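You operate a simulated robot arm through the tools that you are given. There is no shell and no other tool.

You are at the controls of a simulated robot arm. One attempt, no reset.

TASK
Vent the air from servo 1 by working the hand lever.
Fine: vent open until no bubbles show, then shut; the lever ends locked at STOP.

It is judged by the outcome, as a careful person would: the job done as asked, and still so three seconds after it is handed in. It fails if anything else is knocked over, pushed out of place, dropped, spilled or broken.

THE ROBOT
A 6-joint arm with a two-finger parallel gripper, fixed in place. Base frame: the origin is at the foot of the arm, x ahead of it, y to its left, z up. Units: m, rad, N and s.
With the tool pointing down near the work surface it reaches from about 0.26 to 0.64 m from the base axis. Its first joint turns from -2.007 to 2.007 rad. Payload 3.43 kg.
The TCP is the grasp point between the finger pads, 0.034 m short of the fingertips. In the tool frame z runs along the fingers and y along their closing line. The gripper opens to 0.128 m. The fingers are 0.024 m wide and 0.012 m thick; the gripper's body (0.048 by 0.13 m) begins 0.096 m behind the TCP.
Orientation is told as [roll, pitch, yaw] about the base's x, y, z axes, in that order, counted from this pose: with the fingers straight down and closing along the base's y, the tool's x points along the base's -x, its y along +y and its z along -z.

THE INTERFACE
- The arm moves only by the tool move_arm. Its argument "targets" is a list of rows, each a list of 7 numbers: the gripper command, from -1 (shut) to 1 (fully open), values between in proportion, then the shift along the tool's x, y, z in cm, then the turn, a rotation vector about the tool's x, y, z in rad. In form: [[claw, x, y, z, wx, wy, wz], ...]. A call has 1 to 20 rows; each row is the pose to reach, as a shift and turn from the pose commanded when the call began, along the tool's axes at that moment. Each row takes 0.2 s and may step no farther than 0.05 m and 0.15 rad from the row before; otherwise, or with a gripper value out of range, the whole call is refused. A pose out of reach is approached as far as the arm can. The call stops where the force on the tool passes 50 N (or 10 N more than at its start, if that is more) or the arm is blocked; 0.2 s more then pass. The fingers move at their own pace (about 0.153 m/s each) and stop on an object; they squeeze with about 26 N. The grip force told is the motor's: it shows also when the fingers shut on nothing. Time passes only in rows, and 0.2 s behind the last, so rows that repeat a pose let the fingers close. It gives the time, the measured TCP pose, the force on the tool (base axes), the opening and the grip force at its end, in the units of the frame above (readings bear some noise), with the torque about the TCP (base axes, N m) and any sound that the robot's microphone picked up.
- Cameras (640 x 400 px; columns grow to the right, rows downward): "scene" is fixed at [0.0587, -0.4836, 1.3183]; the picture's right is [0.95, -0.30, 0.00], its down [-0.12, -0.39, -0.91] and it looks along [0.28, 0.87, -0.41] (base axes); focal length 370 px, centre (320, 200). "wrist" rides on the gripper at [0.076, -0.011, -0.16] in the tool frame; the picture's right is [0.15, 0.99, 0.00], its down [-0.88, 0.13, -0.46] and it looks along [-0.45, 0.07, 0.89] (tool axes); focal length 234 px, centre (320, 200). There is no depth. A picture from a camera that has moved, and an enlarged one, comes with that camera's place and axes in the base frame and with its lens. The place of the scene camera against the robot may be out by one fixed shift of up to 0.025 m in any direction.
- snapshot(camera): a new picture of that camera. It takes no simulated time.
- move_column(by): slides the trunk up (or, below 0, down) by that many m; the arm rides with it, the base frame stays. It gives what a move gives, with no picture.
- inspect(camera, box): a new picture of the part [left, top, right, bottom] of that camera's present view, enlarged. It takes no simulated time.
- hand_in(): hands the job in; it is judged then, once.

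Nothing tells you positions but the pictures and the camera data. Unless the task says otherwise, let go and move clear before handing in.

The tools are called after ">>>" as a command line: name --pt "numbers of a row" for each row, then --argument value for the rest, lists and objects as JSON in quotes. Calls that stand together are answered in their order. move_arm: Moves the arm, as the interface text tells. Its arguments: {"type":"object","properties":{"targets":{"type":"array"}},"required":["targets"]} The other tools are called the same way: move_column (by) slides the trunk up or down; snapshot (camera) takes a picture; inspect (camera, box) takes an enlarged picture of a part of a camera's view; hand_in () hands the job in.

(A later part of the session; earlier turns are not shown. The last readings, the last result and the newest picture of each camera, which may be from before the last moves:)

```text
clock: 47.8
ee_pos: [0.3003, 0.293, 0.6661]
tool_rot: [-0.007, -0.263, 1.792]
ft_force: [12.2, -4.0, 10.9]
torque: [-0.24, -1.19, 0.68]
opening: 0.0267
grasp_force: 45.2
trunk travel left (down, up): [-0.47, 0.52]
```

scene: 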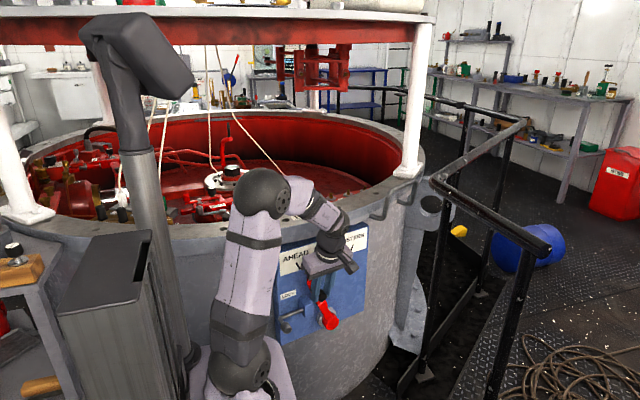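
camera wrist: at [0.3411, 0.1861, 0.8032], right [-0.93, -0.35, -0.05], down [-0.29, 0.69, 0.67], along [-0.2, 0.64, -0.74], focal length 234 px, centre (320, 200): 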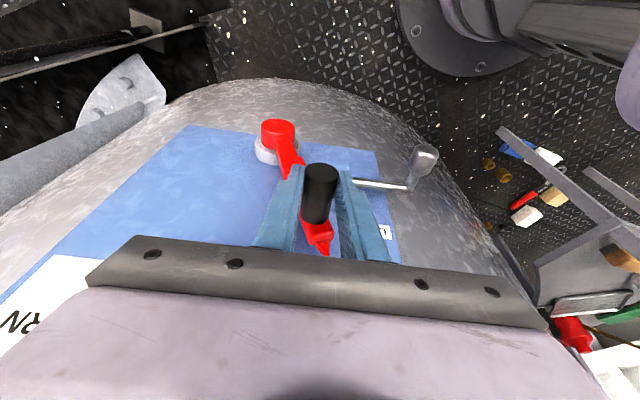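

No hard stop, and the arm tracks well. Now a full smooth stroke back through STOP to ASTERN.

>>> move_arm --pt "-1 -0.11 -1.21 -0.47 0 0 0" --pt "-1 -0.19 -2.45 -0.84 0 0 0" --pt "-1 -0.24 -3.71 -1.11 0 0 0" --pt "-1 -0.27 -5.0 -1.29 0 0 0" --pt "-1 -0.27 -6.29 -1.36 0 0 0" --pt "-1 -0.25 -7.59 -1.34 0 0 0" --pt "-1 -0.19 -8.87 -1.21 0 0 0" --pt "-1 -0.12 -10.15 -0.99 0 0 0" --pt "-1 -0.02 -11.4 -0.66 0 0 0" --pt "-1 0.08 -12.32 -0.36 0 0 0" --pt "-1 0.17 -13.07 -0.07 0 0 0"

>>> snapshot --camera "wrist"

>>> snapshot --camera "scene"

>>> inspect --camera "scene" --box '[265, 150, 355, 220]'

```text
clock: 50.2
ee_pos: [0.4255, 0.3219, 0.6662]
tool_rot: [-0.009, -0.266, 1.792]
ft_force: [-13.6, 13.0, 13.1]
torque: [0.66, 1.25, 1.08]
opening: 0.0269
grasp_force: 44.9
trunk travel left (down, up): [-0.47, 0.52]
```

```text
taken
camera wrist: at [0.4598, 0.2125, 0.802], right [-0.94, -0.35, -0.04], down [-0.29, 0.68, 0.67], along [-0.2, 0.64, -0.74], focal length 234 px, centre (320, 200)
```

wrist: 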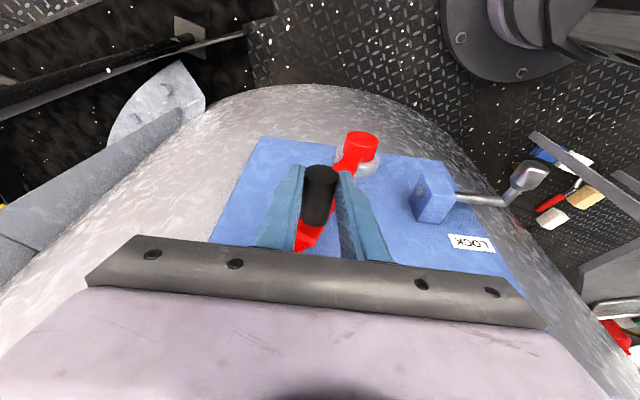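

```text
taken
```

scene: 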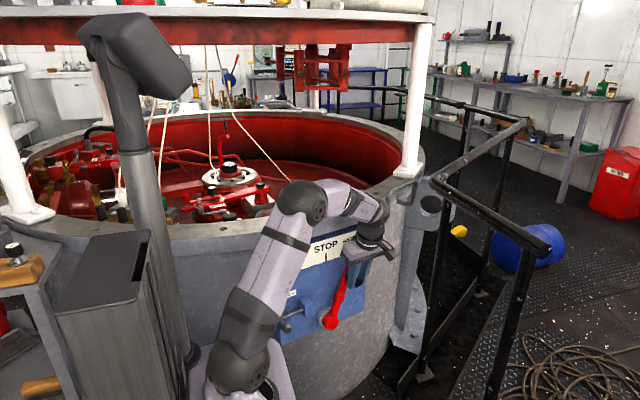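

```text
5.71 times, centred on (310, 185) of scene
camera zoom: at [0.0587, -0.4836, 1.3183], right [0.95, -0.3, 0.0], down [-0.12, -0.39, -0.91], along [0.28, 0.87, -0.41], focal length 2112 px, centre (377, 286)
```

zoom: 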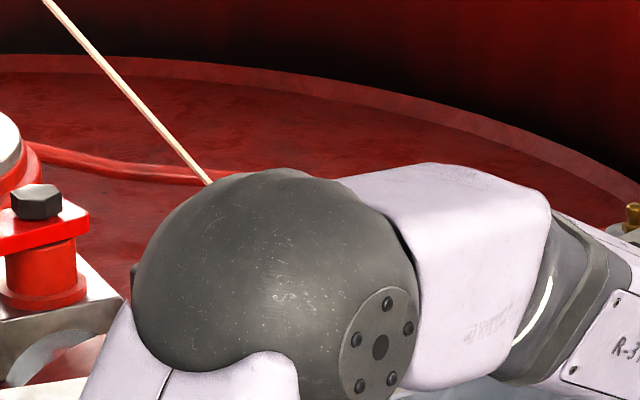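

A full AHEAD-to-ASTERN stroke works. My elbow hides the sight glass in this posture, so I'll let go of the handle, back off, and lower the trunk so I can watch the bubbles while stroking.

>>> move_arm --pt "-0.2 0 0 0 0 0 0" --pt "-0.2 0 0 0 0 0 0" --pt "-0.2 2.2 0.03 -0.6 0 0 0" --pt "-0.2 4.35 0.07 -1.16 0 0 0" --pt "-0.2 4.35 0.07 -1.16 0 0 0"

>>> snapshot --camera "wrist"

```text
clock: 51.4
ee_pos: [0.4371, 0.275, 0.6656]
tool_rot: [-0.005, -0.26, 1.791]
ft_force: [-0.2, -0.4, 0.2]
torque: [-0.02, -0.02, 0.01]
opening: 0.0513
grasp_force: 0.1
trunk travel left (down, up): [-0.47, 0.52]
```

```text
taken
camera wrist: at [0.4715, 0.1674, 0.8013], right [-0.93, -0.35, -0.04], down [-0.29, 0.69, 0.67], along [-0.21, 0.64, -0.74], focal length 234 px, centre (320, 200)
```

wrist: 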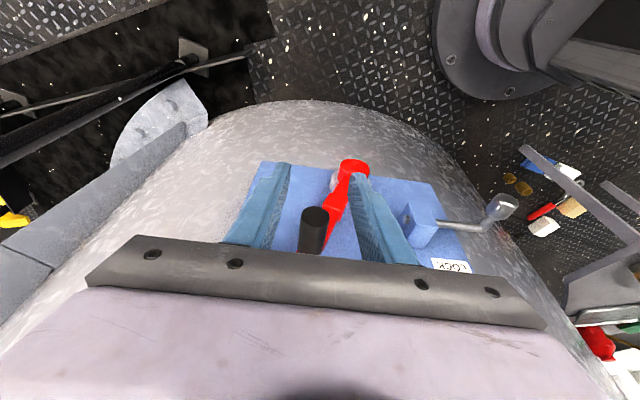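

The lever stays put where I leave it. Now lowering the trunk in steps while keeping the tool at height.

>>> move_column --by -0.06

>>> move_arm --pt "-0.2 0.8 0 -2.9 0 0 0" --pt "-0.2 1.54 0 -5.8 0 0 0" --pt "-0.2 1.54 0 -5.8 0 0 0"

>>> move_column --by -0.06

>>> move_arm --pt "-0.2 -0.8 0 -2.9 0 0 0" --pt "-0.2 -1.54 0 -5.8 0 0 0" --pt "-0.2 -1.54 0 -5.8 0 0 0"

>>> snapshot --camera "scene"

>>> inspect --camera "scene" --box '[265, 150, 355, 220]'

```text
clock: 52.4
ee_pos: [0.437, 0.2772, 0.606]
tool_rot: [-0.005, -0.261, 1.793]
ft_force: [-0.2, 0.2, -0.3]
torque: [0.0, 0.02, 0.0]
opening: 0.0513
grasp_force: 0.1
trunk travel left (down, up): [-0.41, 0.58]
```

```text
clock: 53.2
ee_pos: [0.4423, 0.2459, 0.6584]
tool_rot: [-0.005, -0.26, 1.791]
ft_force: [0.1, -0.9, -0.2]
torque: [0.01, 0.02, 0.02]
opening: 0.0516
grasp_force: 0.1
trunk travel left (down, up): [-0.41, 0.58]
```

```text
clock: 54.2
ee_pos: [0.4416, 0.2466, 0.5972]
tool_rot: [-0.006, -0.261, 1.791]
ft_force: [0.2, -0.1, -0.6]
torque: [0.01, 0.01, -0.02]
opening: 0.0511
grasp_force: 0.1
trunk travel left (down, up): [-0.35, 0.64]
```

```text
clock: 55.0
ee_pos: [0.4407, 0.247, 0.6563]
tool_rot: [-0.004, -0.261, 1.791]
ft_force: [-0.5, 0.0, 0.3]
torque: [0.01, 0.01, 0.0]
opening: 0.0512
grasp_force: 0.0
trunk travel left (down, up): [-0.35, 0.64]
```

```text
taken
```

scene: 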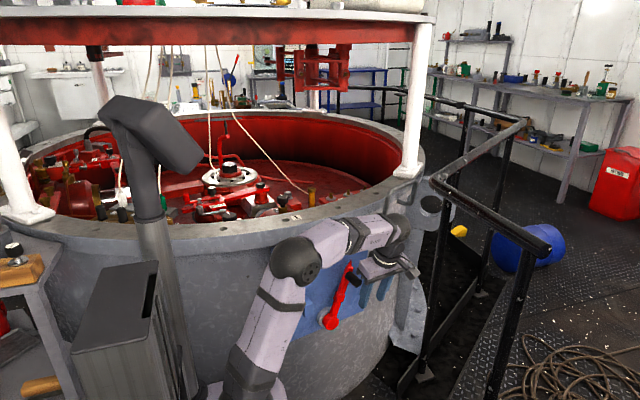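

```text
5.71 times, centred on (310, 185) of scene
camera zoom: at [0.0587, -0.4836, 1.3183], right [0.95, -0.3, 0.0], down [-0.12, -0.39, -0.91], along [0.28, 0.87, -0.41], focal length 2112 px, centre (377, 286)
```

zoom: 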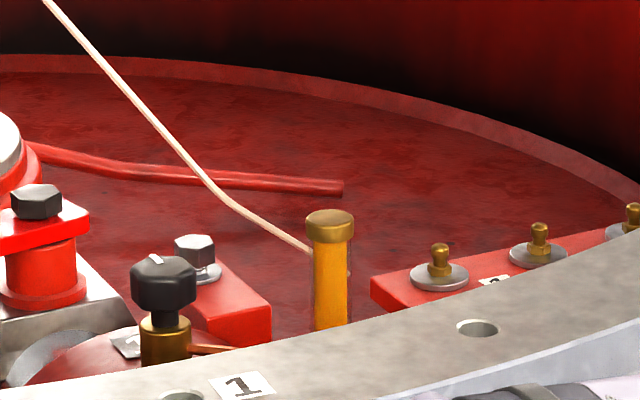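

The sight glass is now in clear view, and looks much clearer after one stroke. I'll zoom right in.

>>> inspect --camera "scene" --box '[300, 180, 324, 210]'

```text
13.33 times, centred on (312, 195) of scene
camera zoom: at [0.0587, -0.4836, 1.3183], right [0.95, -0.3, 0.0], down [-0.12, -0.39, -0.91], along [0.28, 0.87, -0.41], focal length 4927 px, centre (427, 267)
```

zoom: 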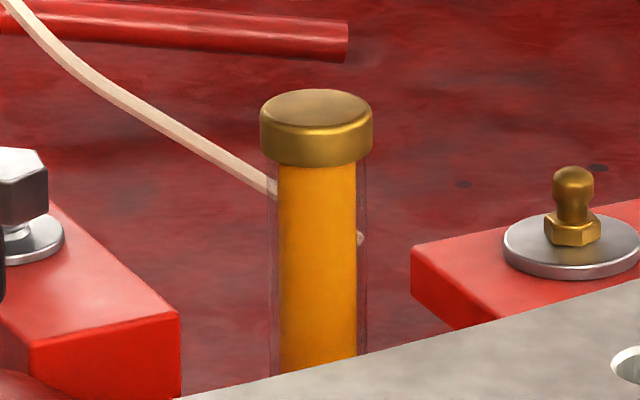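

From here the amber column shows no bubbles; the faint mark at its right edge lines up with the rope behind the glass. To be sure all the air is out, I'll take the handle again and do another full stroke while watching.

>>> move_arm --pt "-0.2 -3.0 -0.05 0.4 0 0 0" --pt "-0.2 -5.5 -0.1 0.8 0 0 0" --pt "-0.2 -7.6 -0.16 1.0 0 0 0" --pt "-0.2 -7.6 -0.16 1.0 0 0 0"

>>> inspect --camera "wrist" --box '[220, 90, 440, 270]'

>>> inspect --camera "scene" --box '[265, 150, 355, 220]'

```text
clock: 56.0
ee_pos: [0.4271, 0.3215, 0.6675]
tool_rot: [-0.006, -0.259, 1.791]
ft_force: [0.0, -0.6, 0.1]
torque: [0.02, -0.01, -0.01]
opening: 0.051
grasp_force: 0.1
trunk travel left (down, up): [-0.35, 0.64]
```

```text
2.22 times, centred on (330, 180) of wrist
camera zoom: at [0.462, 0.212, 0.8025], right [-0.93, -0.35, -0.04], down [-0.29, 0.69, 0.67], along [-0.21, 0.64, -0.74], focal length 520 px, centre (298, 244)
```

zoom: 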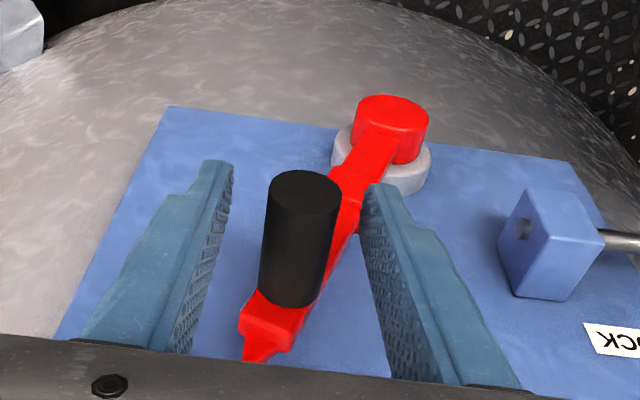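

```text
5.71 times, centred on (310, 185) of scene
camera zoom: at [0.0587, -0.4836, 1.3183], right [0.95, -0.3, 0.0], down [-0.12, -0.39, -0.91], along [0.28, 0.87, -0.41], focal length 2112 px, centre (377, 286)
```

zoom: 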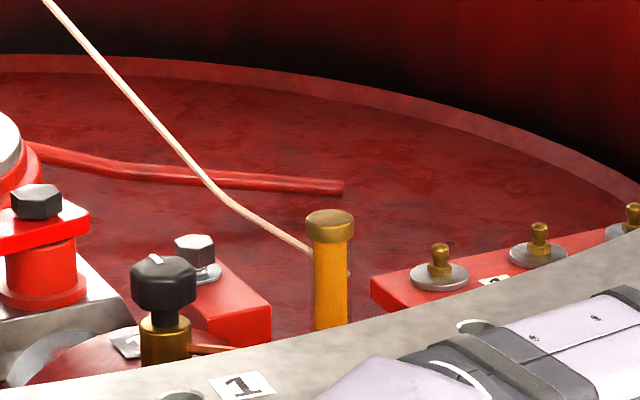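

Both the handle and the glass are in view. Closing and swinging ASTERN → STOP first, then I'll check the glass.

>>> move_arm --pt "-1 0 0 0 0 0 0" --pt "-1 0 0 0 0 0 0" --pt "-1 -0.13 1.22 -0.43 0 0 0" --pt "-1 -0.24 2.47 -0.76 0 0 0" --pt "-1 -0.32 3.74 -1.0 0 0 0" --pt "-1 -0.37 5.03 -1.14 0 0 0" --pt "-1 -0.4 6.16 -1.18 0 0 0"

>>> inspect --camera "scene" --box '[265, 150, 355, 220]'

>>> inspect --camera "wrist" --box '[220, 90, 440, 270]'

```text
clock: 57.6
ee_pos: [0.3686, 0.3085, 0.6812]
tool_rot: [-0.017, -0.263, 1.793]
ft_force: [18.2, -2.4, 14.6]
torque: [-0.45, -1.37, 0.41]
opening: 0.0268
grasp_force: 44.8
trunk travel left (down, up): [-0.35, 0.64]
```

```text
5.71 times, centred on (310, 185) of scene
camera zoom: at [0.0587, -0.4836, 1.3183], right [0.95, -0.3, 0.0], down [-0.12, -0.39, -0.91], along [0.28, 0.87, -0.41], focal length 2112 px, centre (377, 286)
```

zoom: 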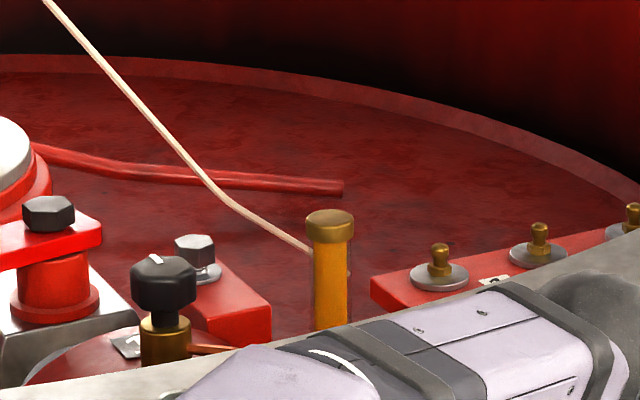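

```text
2.22 times, centred on (330, 180) of wrist
camera zoom: at [0.4032, 0.1979, 0.817], right [-0.93, -0.35, -0.05], down [-0.29, 0.68, 0.67], along [-0.2, 0.64, -0.74], focal length 520 px, centre (298, 244)
```

zoom: 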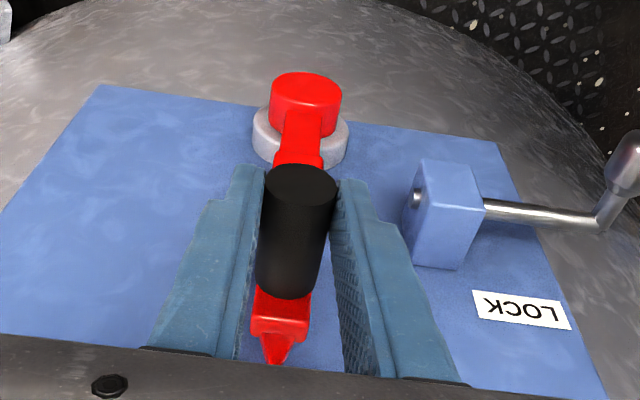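

The servo linkage visibly moves with the lever and the glass stays clear. Continuing to AHEAD and checking again.

>>> move_arm --pt "-1 0 1.3 0.05 0 0 0" --pt "-1 0.01 2.58 0.2 0 0 0" --pt "-1 0.06 3.85 0.45 0 0 0" --pt "-1 0.14 5.1 0.79 0 0 0" --pt "-1 0.24 6.31 1.24 0 0 0"

>>> inspect --camera "scene" --box '[265, 150, 355, 220]'

>>> inspect --camera "scene" --box '[260, 200, 380, 340]'

```text
clock: 58.8
ee_pos: [0.3052, 0.2934, 0.6665]
tool_rot: [-0.006, -0.256, 1.792]
ft_force: [14.9, -16.6, 13.8]
torque: [-0.59, -1.23, 0.55]
opening: 0.0265
grasp_force: 45.1
trunk travel left (down, up): [-0.35, 0.64]
```

```text
5.71 times, centred on (310, 185) of scene
camera zoom: at [0.0587, -0.4836, 1.3183], right [0.95, -0.3, 0.0], down [-0.12, -0.39, -0.91], along [0.28, 0.87, -0.41], focal length 2112 px, centre (377, 286)
```

zoom: 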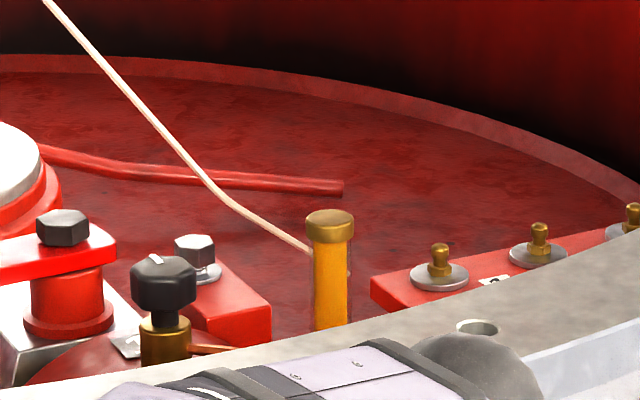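

```text
2.86 times, centred on (320, 270) of scene
camera zoom: at [0.0587, -0.4836, 1.3183], right [0.95, -0.3, 0.0], down [-0.12, -0.39, -0.91], along [0.28, 0.87, -0.41], focal length 1056 px, centre (320, 0)
```

zoom: 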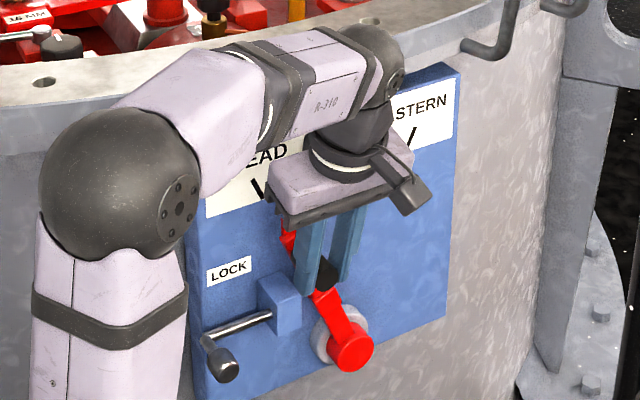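

Still no bubbles after a complete second double stroke. Now I bring the lever back to STOP, allowing a couple of millimetres for friction lag.

>>> move_arm --pt "-1 -0.1 -1.21 -0.45 0 0 0" --pt "-1 -0.18 -2.46 -0.79 0 0 0" --pt "-1 -0.23 -3.73 -1.04 0 0 0" --pt "-1 -0.24 -5.01 -1.19 0 0 0" --pt "-1 -0.24 -6.0 -1.24 0 0 0" --pt "-1 -0.24 -6.5 -1.24 0 0 0" --pt "-1 -0.24 -6.5 -1.24 0 0 0"

>>> inspect --camera "wrist" --box '[220, 90, 440, 270]'

>>> inspect --camera "scene" --box '[260, 200, 380, 340]'

```text
clock: 60.4
ee_pos: [0.3661, 0.3093, 0.6797]
tool_rot: [-0.005, -0.262, 1.792]
ft_force: [-13.6, -10.0, 22.0]
torque: [0.14, 1.2, 0.73]
opening: 0.0266
grasp_force: 45.0
trunk travel left (down, up): [-0.35, 0.64]
```

```text
2.22 times, centred on (330, 180) of wrist
camera zoom: at [0.4016, 0.199, 0.8167], right [-0.93, -0.35, -0.04], down [-0.29, 0.69, 0.67], along [-0.21, 0.64, -0.74], focal length 520 px, centre (298, 244)
```

zoom: 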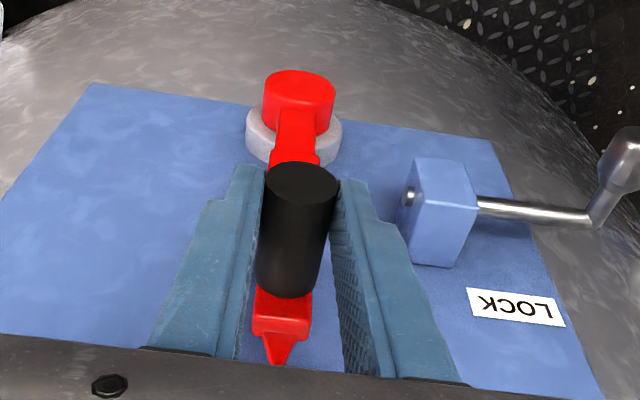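

```text
2.86 times, centred on (320, 270) of scene
camera zoom: at [0.0587, -0.4836, 1.3183], right [0.95, -0.3, 0.0], down [-0.12, -0.39, -0.91], along [0.28, 0.87, -0.41], focal length 1056 px, centre (320, 0)
```

zoom: 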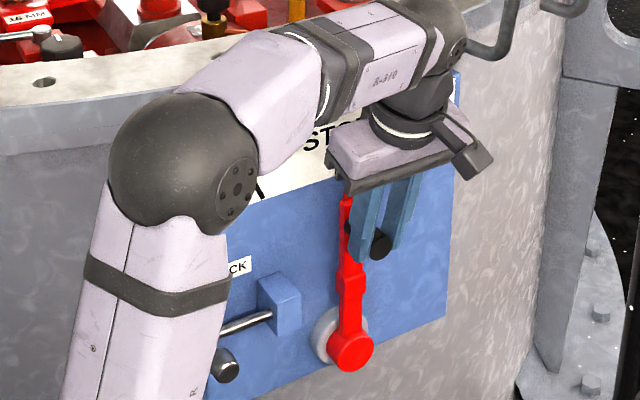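

The TCP matches the original locked-STOP position within half a millimetre. Releasing the handle and backing off to inspect the pointer against the STOP mark.

>>> move_arm --pt "-0.2 0 0.2 0 0 0 0" --pt "-0.2 0 0.2 0 0 0 0" --pt "-0.2 2.2 0.2 -0.6 0 0 0" --pt "-0.2 4.35 0.2 -1.16 0 0 0" --pt "-0.2 6.5 0.2 -3 0 0 0" --pt "-0.2 6.5 0.2 -3 0 0 0"

>>> snapshot --camera "wrist"

>>> snapshot --camera "scene"

```text
clock: 61.8
ee_pos: [0.3812, 0.2391, 0.6925]
tool_rot: [-0.006, -0.259, 1.79]
ft_force: [0.3, -0.7, -0.2]
torque: [-0.02, -0.02, -0.03]
opening: 0.051
grasp_force: 0.0
trunk travel left (down, up): [-0.35, 0.64]
```

```text
taken
camera wrist: at [0.4165, 0.1301, 0.8271], right [-0.93, -0.35, -0.04], down [-0.29, 0.69, 0.67], along [-0.21, 0.64, -0.74], focal length 234 px, centre (320, 200)
```

wrist: 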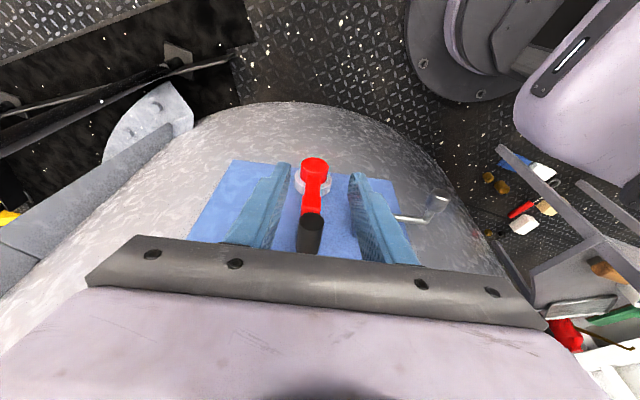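

```text
taken
```

scene: 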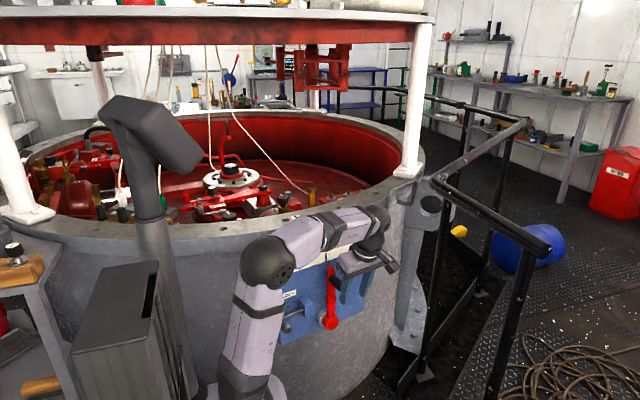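

The lever is at STOP. Now over to the lock knob at about [0.198, 0.273, 0.595], pre-grasping above it as before.

>>> move_arm --pt "0 -0.97 3.46 0.28 0 0 0" --pt "0 -1.93 6.93 0.56 0 0 0" --pt "0 -2.9 10.4 0.83 0 0 0" --pt "0 -3.86 13.86 1.1 0 0 0" --pt "0 -4.83 17.32 1.39 0 0 0" --pt "0 -4.83 17.32 1.39 0 0 0"

>>> snapshot --camera "wrist"

>>> inspect --camera "scene" --box '[250, 190, 390, 345]'

```text
clock: 63.2
ee_pos: [0.2032, 0.2528, 0.6904]
tool_rot: [-0.003, -0.26, 1.791]
ft_force: [-0.1, 0.3, 0.1]
torque: [0.03, 0.03, 0.0]
opening: 0.0638
grasp_force: 0.0
trunk travel left (down, up): [-0.35, 0.64]
```

```text
taken
camera wrist: at [0.2383, 0.1447, 0.8253], right [-0.93, -0.35, -0.04], down [-0.29, 0.69, 0.67], along [-0.21, 0.63, -0.75], focal length 234 px, centre (320, 200)
```

wrist: 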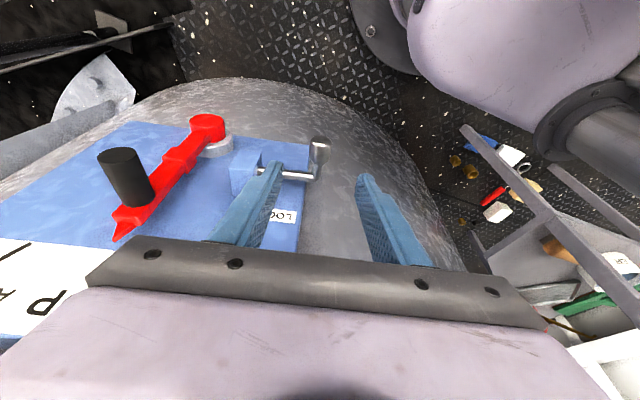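

```text
2.58 times, centred on (320, 268) of scene
camera zoom: at [0.0587, -0.4836, 1.3183], right [0.95, -0.3, 0.0], down [-0.12, -0.39, -0.91], along [0.28, 0.87, -0.41], focal length 954 px, centre (320, 26)
```

zoom: 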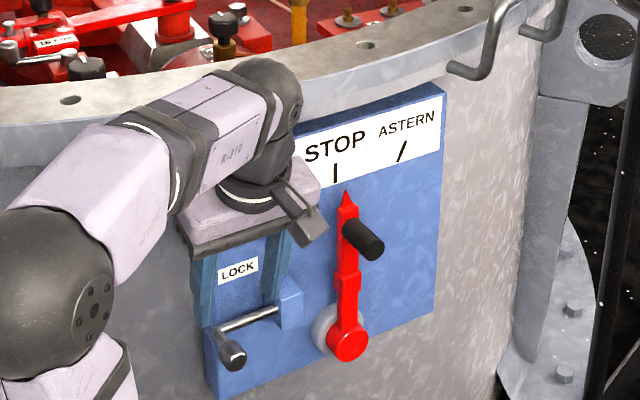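

The lever looks vertical at STOP, just as at the start. Descending on the lock knob.

>>> move_arm --pt "0 0.2 0 3.5 0 0 0.0" --pt "0 0.4 0 7 0 0 0.0" --pt "0 0.5 0 9.8 0 0 0.0" --pt "0 0.5 0 9.8 0 0 0.0"

>>> inspect --camera "wrist" --box '[150, 120, 410, 270]'

```text
clock: 64.2
ee_pos: [0.1975, 0.2722, 0.5955]
tool_rot: [-0.005, -0.26, 1.79]
ft_force: [-0.1, -0.3, -0.2]
torque: [-0.04, 0.0, 0.0]
opening: 0.0639
grasp_force: 0.0
trunk travel left (down, up): [-0.35, 0.64]
```

```text
2.46 times, centred on (280, 195) of wrist
camera zoom: at [0.233, 0.1621, 0.7302], right [-0.93, -0.35, -0.04], down [-0.29, 0.69, 0.67], along [-0.21, 0.64, -0.74], focal length 576 px, centre (418, 212)
```

zoom: 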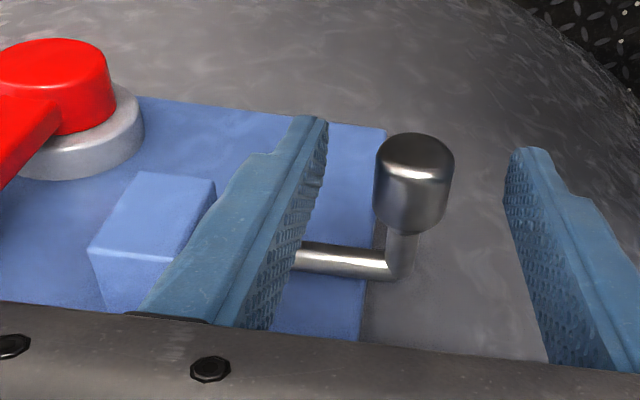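

The knob is centred again. Closing, and starting to slide the pin back toward the lever.

>>> move_arm --pt "-1 0 0 0 0 0 0" --pt "-1 0 0 0 0 0 0" --pt "-1 0 -0.7 0 0 0 0" --pt "-1 0.02 -1.4 0 0 0 0" --pt "-1 0.03 -2.1 0 0 0 0" --pt "-1 0.04 -2.8 0 0 0 0" --pt "-1 0.05 -3.5 0 0 0 0" --pt "-1 0.05 -3.8 0 0 0 0"

>>> inspect --camera "wrist" --box '[150, 120, 410, 270]'

```text
clock: 66.0
ee_pos: [0.234, 0.2796, 0.5954]
tool_rot: [-0.006, -0.262, 1.79]
ft_force: [-2.8, 3.5, 8.3]
torque: [0.24, 0.15, 0.01]
opening: 0.0248
grasp_force: 44.4
trunk travel left (down, up): [-0.35, 0.64]
```

```text
2.46 times, centred on (280, 195) of wrist
camera zoom: at [0.2701, 0.1704, 0.7303], right [-0.93, -0.35, -0.04], down [-0.29, 0.69, 0.67], along [-0.2, 0.64, -0.74], focal length 576 px, centre (418, 212)
```

zoom: 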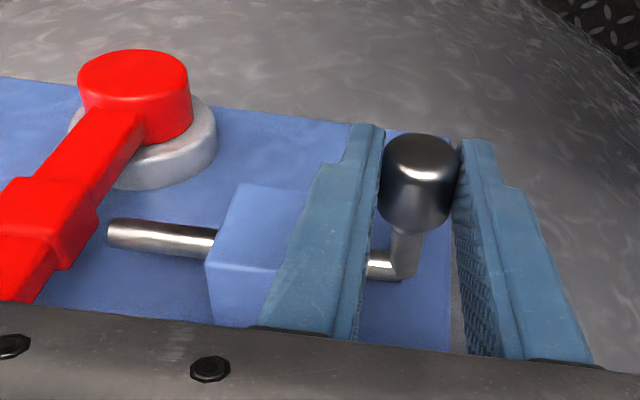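

The tip is approaching the lever's hole and the lever looks square to it. Pushing the pin home slowly while watching the force.

>>> move_arm --pt "-1 0.0 -0.4 0 0 0 0" --pt "-1 0.01 -0.8 0 0 0 0" --pt "-1 0.01 -1.2 0 0 0 0" --pt "-1 0.02 -1.6 0 0 0 0" --pt "-1 0.02 -1.9 0 0 0 0"

>>> inspect --camera "wrist" --box '[150, 120, 410, 270]'

```text
clock: 67.2
ee_pos: [0.2529, 0.2834, 0.5946]
tool_rot: [-0.008, -0.264, 1.791]
ft_force: [-3.7, 10.8, 12.7]
torque: [0.08, 0.13, 0.06]
opening: 0.0249
grasp_force: 45.0
trunk travel left (down, up): [-0.35, 0.64]
```

```text
2.46 times, centred on (280, 195) of wrist
camera zoom: at [0.2886, 0.1746, 0.7302], right [-0.93, -0.35, -0.05], down [-0.29, 0.69, 0.67], along [-0.2, 0.64, -0.74], focal length 576 px, centre (418, 212)
```

zoom: 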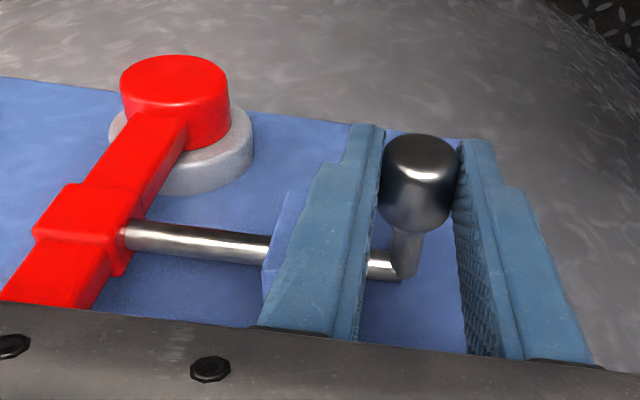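

The pin has entered the lever with little force. Pushing the last centimetre to the original fully locked depth.

>>> move_arm --pt "-1 -0.05 -0.4 0 0 0 0" --pt "-1 -0.08 -0.8 0 0 0 0" --pt "-1 -0.1 -1.15 0 0 0 0" --pt "-1 -0.1 -1.4 0 0 0 0" --pt "-1 -0.1 -1.5 0 0 0 0"

>>> inspect --camera "wrist" --box '[150, 120, 410, 270]'

>>> inspect --camera "scene" --box '[250, 190, 390, 345]'

```text
clock: 68.4
ee_pos: [0.2673, 0.2866, 0.5933]
tool_rot: [-0.005, -0.26, 1.791]
ft_force: [-11.2, -0.4, 16.2]
torque: [0.14, 0.25, 0.16]
opening: 0.025
grasp_force: 45.1
trunk travel left (down, up): [-0.35, 0.64]
```

```text
2.46 times, centred on (280, 195) of wrist
camera zoom: at [0.3017, 0.178, 0.7304], right [-0.93, -0.35, -0.04], down [-0.29, 0.69, 0.67], along [-0.21, 0.63, -0.74], focal length 576 px, centre (418, 212)
```

zoom: 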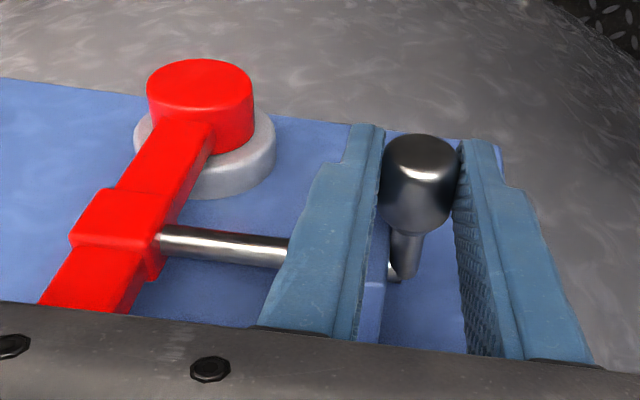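

```text
2.58 times, centred on (320, 268) of scene
camera zoom: at [0.0587, -0.4836, 1.3183], right [0.95, -0.3, 0.0], down [-0.12, -0.39, -0.91], along [0.28, 0.87, -0.41], focal length 954 px, centre (320, 26)
```

zoom: 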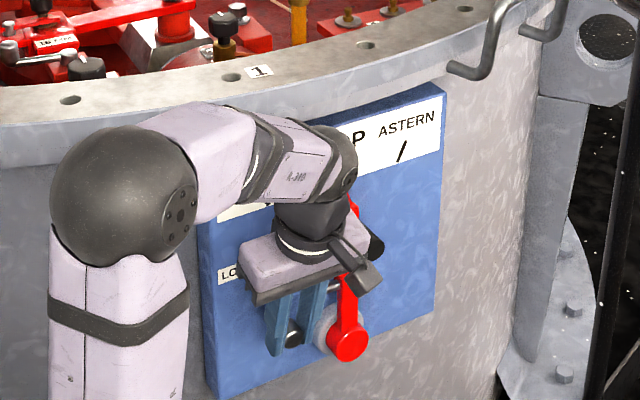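

The pin is fully home, with the handle stem back against its block as at the start. Releasing and backing out.

>>> move_arm --pt "0 0 0.1 0 0 0 0" --pt "0 0 0.1 0 0 0 0" --pt "0 0 0 -3.5 0 0 0" --pt "0 0.5 0 -7 0 0 0" --pt "0 2 0 -10 0 0 0" --pt "0 2 0 -10 0 0 0"

>>> inspect --camera "wrist" --box '[180, 90, 420, 250]'

>>> inspect --camera "scene" --box '[250, 190, 390, 345]'

```text
clock: 69.8
ee_pos: [0.2781, 0.2444, 0.6845]
tool_rot: [-0.005, -0.26, 1.792]
ft_force: [-0.2, -0.5, 0.0]
torque: [0.0, 0.0, 0.0]
opening: 0.064
grasp_force: 0.0
trunk travel left (down, up): [-0.35, 0.64]
```

```text
2.50 times, centred on (300, 170) of wrist
camera zoom: at [0.313, 0.1356, 0.8194], right [-0.93, -0.35, -0.04], down [-0.29, 0.69, 0.67], along [-0.21, 0.64, -0.74], focal length 585 px, centre (370, 275)
```

zoom: 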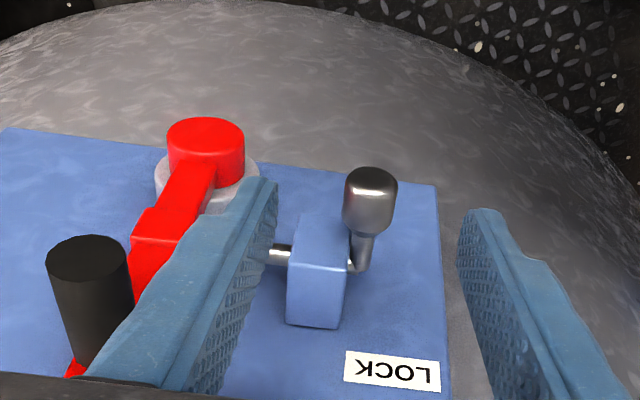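

```text
2.58 times, centred on (320, 268) of scene
camera zoom: at [0.0587, -0.4836, 1.3183], right [0.95, -0.3, 0.0], down [-0.12, -0.39, -0.91], along [0.28, 0.87, -0.41], focal length 954 px, centre (320, 26)
```

zoom: 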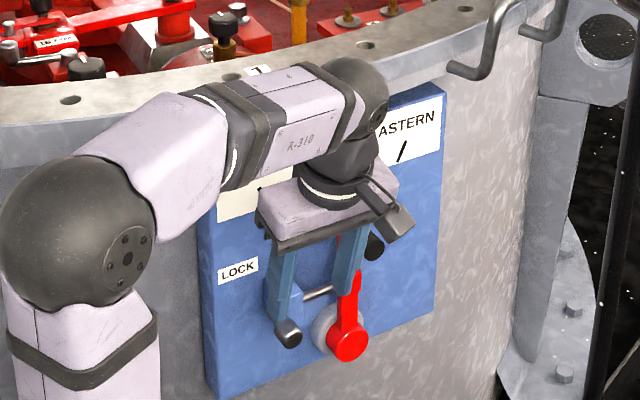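

Lever locked at STOP, pin fully engaged. Now back to the vent: straighten the tool and raise the trunk, staying clear of the plate and rim.

>>> move_arm --pt "0.25 0 0 0 0 0.13 0" --pt "0.25 0 0 0 0 0.26 0" --pt "0.25 0 0 0 0 0.26 0"

>>> move_column --by 0.15

>>> move_arm --pt "0.25 0 0 0 0 0 0.1" --pt "0.25 0 0 0 0 0 0.18" --pt "0.25 0 0 0 0 0 0.18"

>>> snapshot --camera "scene"

```text
clock: 70.6
ee_pos: [0.278, 0.2434, 0.6846]
tool_rot: [-0.006, 0.0, 1.791]
ft_force: [0.2, 0.3, 0.2]
torque: [-0.01, 0.01, 0.0]
opening: 0.0802
grasp_force: 0.0
trunk travel left (down, up): [-0.35, 0.64]
```

```text
clock: 72.3
ee_pos: [0.2771, 0.2445, 0.8347]
tool_rot: [-0.004, 0.0, 1.789]
ft_force: [0.6, 0.4, -0.8]
torque: [0.02, 0.03, -0.01]
opening: 0.08
grasp_force: 0.2
trunk travel left (down, up): [-0.5, 0.49]
```

```text
clock: 73.2
ee_pos: [0.2784, 0.2445, 0.8344]
tool_rot: [-0.005, -0.002, 1.608]
ft_force: [-0.1, -0.1, -1.1]
torque: [-0.03, -0.04, 0.04]
opening: 0.0801
grasp_force: 0.1
trunk travel left (down, up): [-0.5, 0.49]
```

```text
taken
```

scene: 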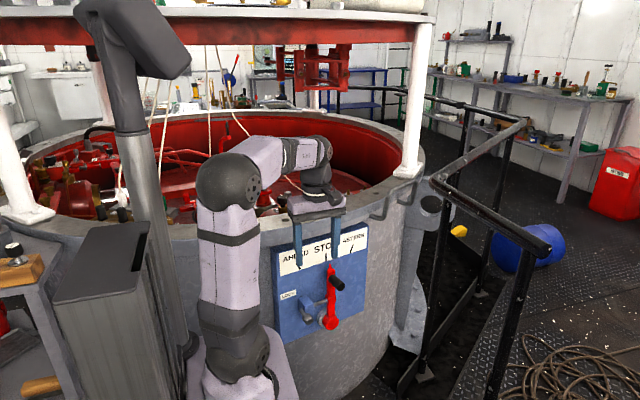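

Clear. Raising the trunk the rest of the way to its original height, then lowering the tool to entry height.

>>> move_column --by 0.13

>>> move_arm --pt "0.25 0.0 1.0 2 -0.005 -0.002 0" --pt "0.25 0.0 2.0 4.5 -0.005 -0.002 0" --pt "0.25 0.0 2.0 4.5 -0.005 -0.002 0"

>>> snapshot --camera "scene"

>>> snapshot --camera "wrist"

```text
clock: 74.7
ee_pos: [0.2771, 0.2441, 0.965]
tool_rot: [-0.005, -0.003, 1.606]
ft_force: [0.3, 0.6, 0.2]
torque: [0.01, -0.02, 0.0]
opening: 0.0799
grasp_force: 0.1
trunk travel left (down, up): [-0.63, 0.36]
```

```text
clock: 75.5
ee_pos: [0.257, 0.2441, 0.9181]
tool_rot: [0.0, -0.004, 1.608]
ft_force: [0.1, 0.2, -0.1]
torque: [-0.01, -0.02, 0.03]
opening: 0.0801
grasp_force: 0.0
trunk travel left (down, up): [-0.63, 0.36]
```

```text
taken
```

scene: 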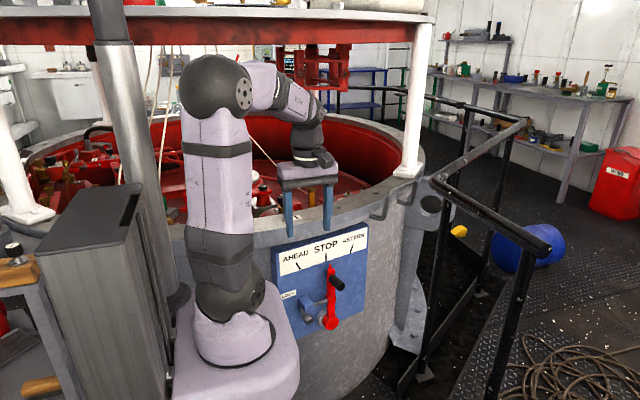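

```text
taken
camera wrist: at [0.2712, 0.1686, 1.0787], right [-0.98, -0.18, 0.0], down [-0.16, 0.87, 0.46], along [-0.08, 0.45, -0.89], focal length 234 px, centre (320, 200)
```

wrist: 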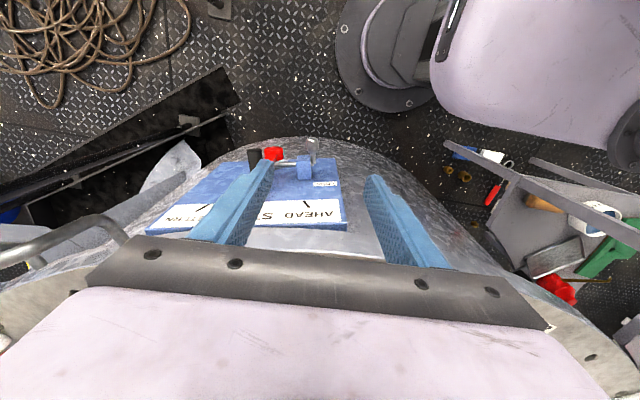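

Now extending back in over the rim along the same corridor.

>>> move_arm --pt "0.25 -4.3 -0.07 0 0 0 0" --pt "0.25 -8.6 -0.15 0 0 0 0" --pt "0.25 -12.9 -0.22 0.1 0 0 0" --pt "0.25 -17.2 -0.3 0.1 0 0 0" --pt "0.25 -21.5 -0.38 0.2 0 0 0" --pt "0.25 -25.6 -0.45 0.2 0 0 0" --pt "0.25 -25.6 -0.45 0.2 0 0 0"

>>> snapshot --camera "wrist"

>>> inspect --camera "scene" --box '[220, 80, 400, 220]'

```text
clock: 77.1
ee_pos: [0.2519, 0.4995, 0.9175]
tool_rot: [-0.001, -0.001, 1.608]
ft_force: [-1.2, 1.0, -0.1]
torque: [-0.03, -0.02, -0.03]
opening: 0.0798
grasp_force: 0.1
trunk travel left (down, up): [-0.63, 0.36]
```

```text
taken
camera wrist: at [0.2662, 0.4241, 1.0781], right [-0.98, -0.18, 0.0], down [-0.16, 0.87, 0.46], along [-0.08, 0.45, -0.89], focal length 234 px, centre (320, 200)
```

wrist: 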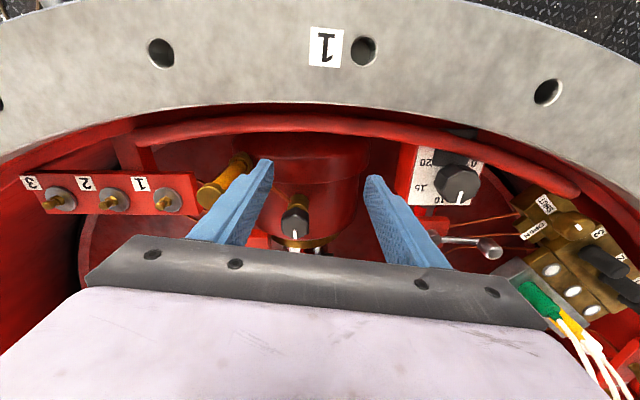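

```text
2.86 times, centred on (310, 150) of scene
camera zoom: at [0.0587, -0.4836, 1.3183], right [0.95, -0.3, 0.0], down [-0.12, -0.39, -0.91], along [0.28, 0.87, -0.41], focal length 1056 px, centre (349, 343)
```

zoom: 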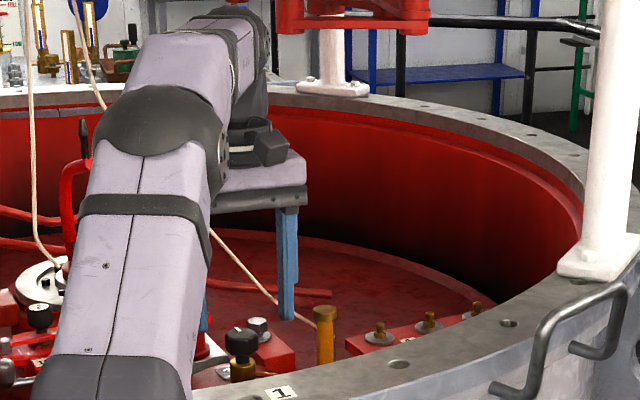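

I can see the glass from the other side now. Checking it for bubbles before shutting.

>>> inspect --camera "wrist" --box '[180, 130, 340, 250]'

>>> inspect --camera "scene" --box '[295, 175, 330, 212]'

```text
3.33 times, centred on (260, 190) of wrist
camera zoom: at [0.2662, 0.4241, 1.0781], right [-0.98, -0.18, 0.0], down [-0.16, 0.87, 0.46], along [-0.08, 0.45, -0.89], focal length 781 px, centre (520, 233)
```

zoom: 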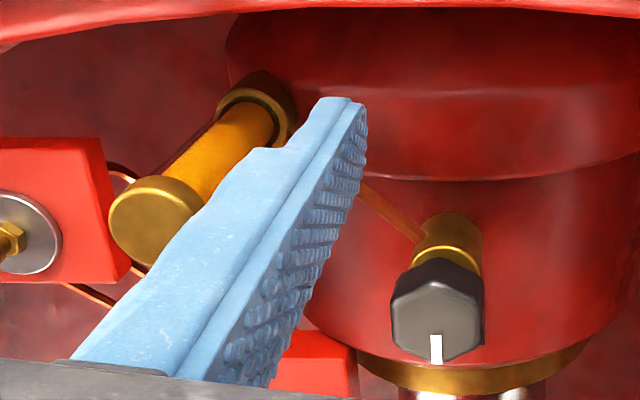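

```text
10.81 times, centred on (312, 194) of scene
camera zoom: at [0.0587, -0.4836, 1.3183], right [0.95, -0.3, 0.0], down [-0.12, -0.39, -0.91], along [0.28, 0.87, -0.41], focal length 3995 px, centre (401, 270)
```

zoom: 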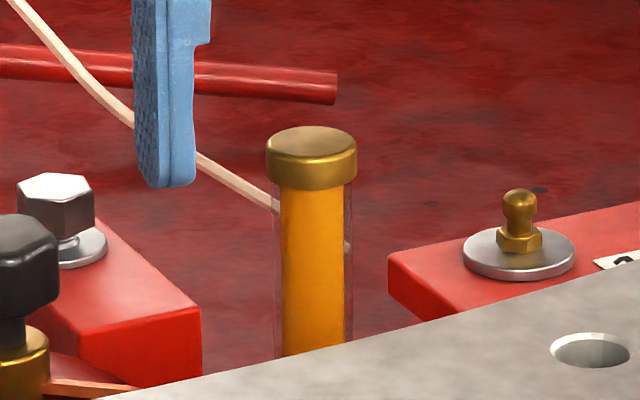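

Glass is clear of bubbles from both sides. Now continuing to the knob the same way as before: extend, then trunk up and tool down in steps.

>>> move_arm --pt "0.25 -2.0 -0.15 0.4 0 0 0" --pt "0.25 -4.0 -0.35 0.9 0 0 0" --pt "0.25 -4.0 -0.35 0.9 0 0 0"

>>> move_column --by 0.035

>>> move_arm --pt "0.25 0 0 2 0 0 0" --pt "0.25 0 0 3.5 0 0 0" --pt "0.25 0 0 3.5 0 0 0"

>>> move_column --by 0.035

>>> move_arm --pt "0.25 0 0 2 0 0 0" --pt "0.25 0 0 3.5 0 0 0" --pt "0.25 0 0 3.5 0 0 0"

>>> snapshot --camera "scene"

```text
clock: 77.9
ee_pos: [0.252, 0.5315, 0.9065]
tool_rot: [-0.001, -0.004, 1.609]
ft_force: [0.7, 0.8, -0.1]
torque: [0.0, 0.02, 0.0]
opening: 0.0799
grasp_force: 0.0
out of reach, approached as far as the arm can: row 2, 3
trunk travel left (down, up): [-0.63, 0.36]
```

```text
clock: 78.7
ee_pos: [0.2527, 0.5317, 0.9432]
tool_rot: [-0.001, -0.005, 1.609]
ft_force: [-0.2, 0.7, -0.9]
torque: [0.0, -0.03, -0.01]
opening: 0.0799
grasp_force: 0.1
trunk travel left (down, up): [-0.665, 0.325]
```

```text
clock: 79.5
ee_pos: [0.2522, 0.5315, 0.9056]
tool_rot: [0.002, -0.003, 1.609]
ft_force: [0.4, -0.7, 1.4]
torque: [0.0, 0.02, -0.01]
opening: 0.0797
grasp_force: 0.1
trunk travel left (down, up): [-0.665, 0.325]
```

```text
clock: 80.3
ee_pos: [0.2513, 0.5318, 0.941]
tool_rot: [0.0, -0.005, 1.609]
ft_force: [0.2, 0.8, 0.0]
torque: [0.0, -0.03, 0.0]
opening: 0.0801
grasp_force: 0.0
trunk travel left (down, up): [-0.7, 0.29]
```

```text
clock: 81.1
ee_pos: [0.2525, 0.5321, 0.9037]
tool_rot: [-0.001, -0.004, 1.608]
ft_force: [0.5, -0.1, 1.2]
torque: [0.01, -0.01, -0.02]
opening: 0.0801
grasp_force: 0.0
trunk travel left (down, up): [-0.7, 0.29]
```

```text
taken
```

scene: 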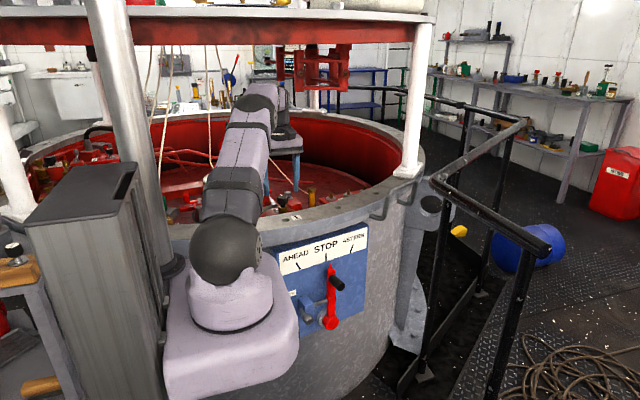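

Continuing the trunk-up / tool-down steps to the same trunk height used before.

>>> move_column --by 0.035

>>> move_arm --pt "0.25 -1.0 -0.1 1.7 0 0 0" --pt "0.25 -2.0 -0.2 3.5 0 0 0" --pt "0.25 -2.0 -0.2 3.5 0 0 0"

>>> move_column --by 0.035

>>> move_arm --pt "0.25 -0.5 -0.1 1.5 0.02 -0.04 0" --pt "0.25 -1.0 -0.2 3.0 0.042 -0.08 0" --pt "0.25 -1.0 -0.2 3.0 0.042 -0.08 0"

>>> snapshot --camera "wrist"

>>> inspect --camera "scene" --box '[220, 80, 400, 220]'

```text
clock: 81.9
ee_pos: [0.2523, 0.5324, 0.9391]
tool_rot: [0.001, -0.004, 1.61]
ft_force: [1.1, 0.3, 0.5]
torque: [0.02, -0.02, -0.04]
opening: 0.0803
grasp_force: 0.1
trunk travel left (down, up): [-0.735, 0.255]
```

```text
clock: 82.7
ee_pos: [0.2539, 0.5527, 0.9055]
tool_rot: [0.0, -0.004, 1.609]
ft_force: [0.2, 0.8, -0.3]
torque: [0.0, -0.01, 0.0]
opening: 0.0802
grasp_force: 0.1
trunk travel left (down, up): [-0.735, 0.255]
```

```text
clock: 83.5
ee_pos: [0.2536, 0.552, 0.9413]
tool_rot: [0.0, -0.004, 1.608]
ft_force: [-0.8, -0.5, -0.6]
torque: [0.04, -0.01, 0.02]
opening: 0.0799
grasp_force: 0.0
trunk travel left (down, up): [-0.77, 0.22]
```

```text
clock: 84.3
ee_pos: [0.2559, 0.5603, 0.9088]
tool_rot: [-0.042, -0.084, 1.61]
ft_force: [-0.9, 0.6, 0.6]
torque: [-0.05, 0.03, 0.01]
opening: 0.0801
grasp_force: 0.0
trunk travel left (down, up): [-0.77, 0.22]
```

```text
taken
camera wrist: at [0.2643, 0.4733, 1.0635], right [-0.98, -0.18, -0.05], down [-0.18, 0.83, 0.52], along [-0.05, 0.52, -0.85], focal length 234 px, centre (320, 200)
```

wrist: 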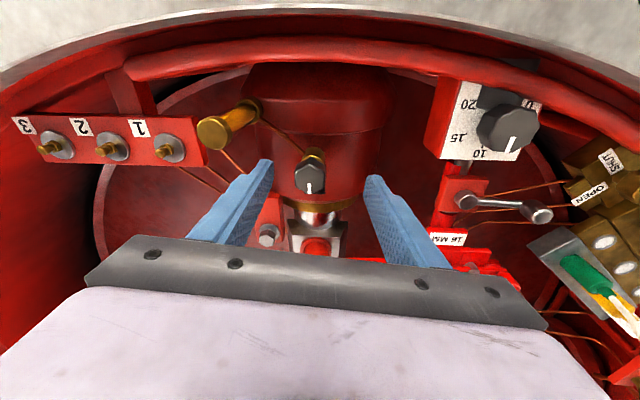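

```text
2.86 times, centred on (310, 150) of scene
camera zoom: at [0.0587, -0.4836, 1.3183], right [0.95, -0.3, 0.0], down [-0.12, -0.39, -0.91], along [0.28, 0.87, -0.41], focal length 1056 px, centre (349, 343)
```

zoom: 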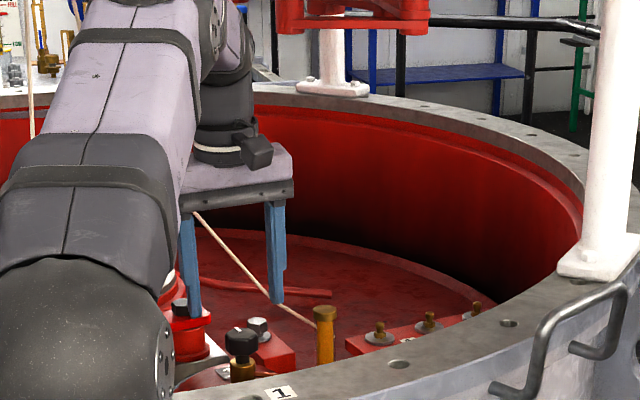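

The glass is clean from this angle too. Centring above the knob axis I calibrated earlier, [0.2655, 0.588].

>>> move_arm --pt "0.25 -1.25 -0.5 0.8 0 0 0" --pt "0.25 -2.49 -0.95 1.6 0 0 0" --pt "0.25 -2.49 -0.95 3.2 0 0 0" --pt "0.25 -2.49 -0.95 3.2 0 0 0"

>>> inspect --camera "wrist" --box '[220, 120, 420, 260]'

>>> inspect --camera "scene" --box '[265, 140, 345, 210]'

```text
clock: 85.3
ee_pos: [0.266, 0.5887, 0.8813]
tool_rot: [-0.042, -0.085, 1.61]
ft_force: [0.1, -0.5, 0.2]
torque: [-0.04, -0.02, -0.01]
opening: 0.0798
grasp_force: 0.0
trunk travel left (down, up): [-0.77, 0.22]
```

```text
2.86 times, centred on (320, 190) of wrist
camera zoom: at [0.2739, 0.5011, 1.0343], right [-0.98, -0.18, -0.05], down [-0.18, 0.83, 0.52], along [-0.05, 0.52, -0.85], focal length 669 px, centre (320, 229)
```

zoom: 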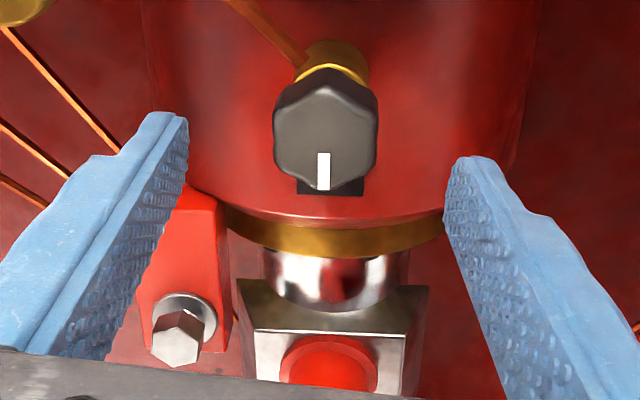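

```text
5.71 times, centred on (305, 175) of scene
camera zoom: at [0.0587, -0.4836, 1.3183], right [0.95, -0.3, 0.0], down [-0.12, -0.39, -0.91], along [0.28, 0.87, -0.41], focal length 2112 px, centre (406, 343)
```

zoom: 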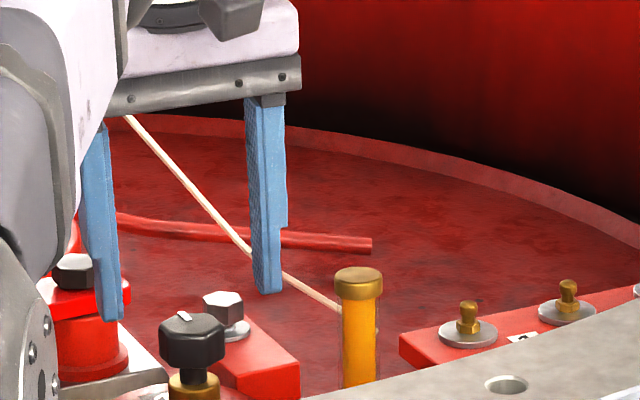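

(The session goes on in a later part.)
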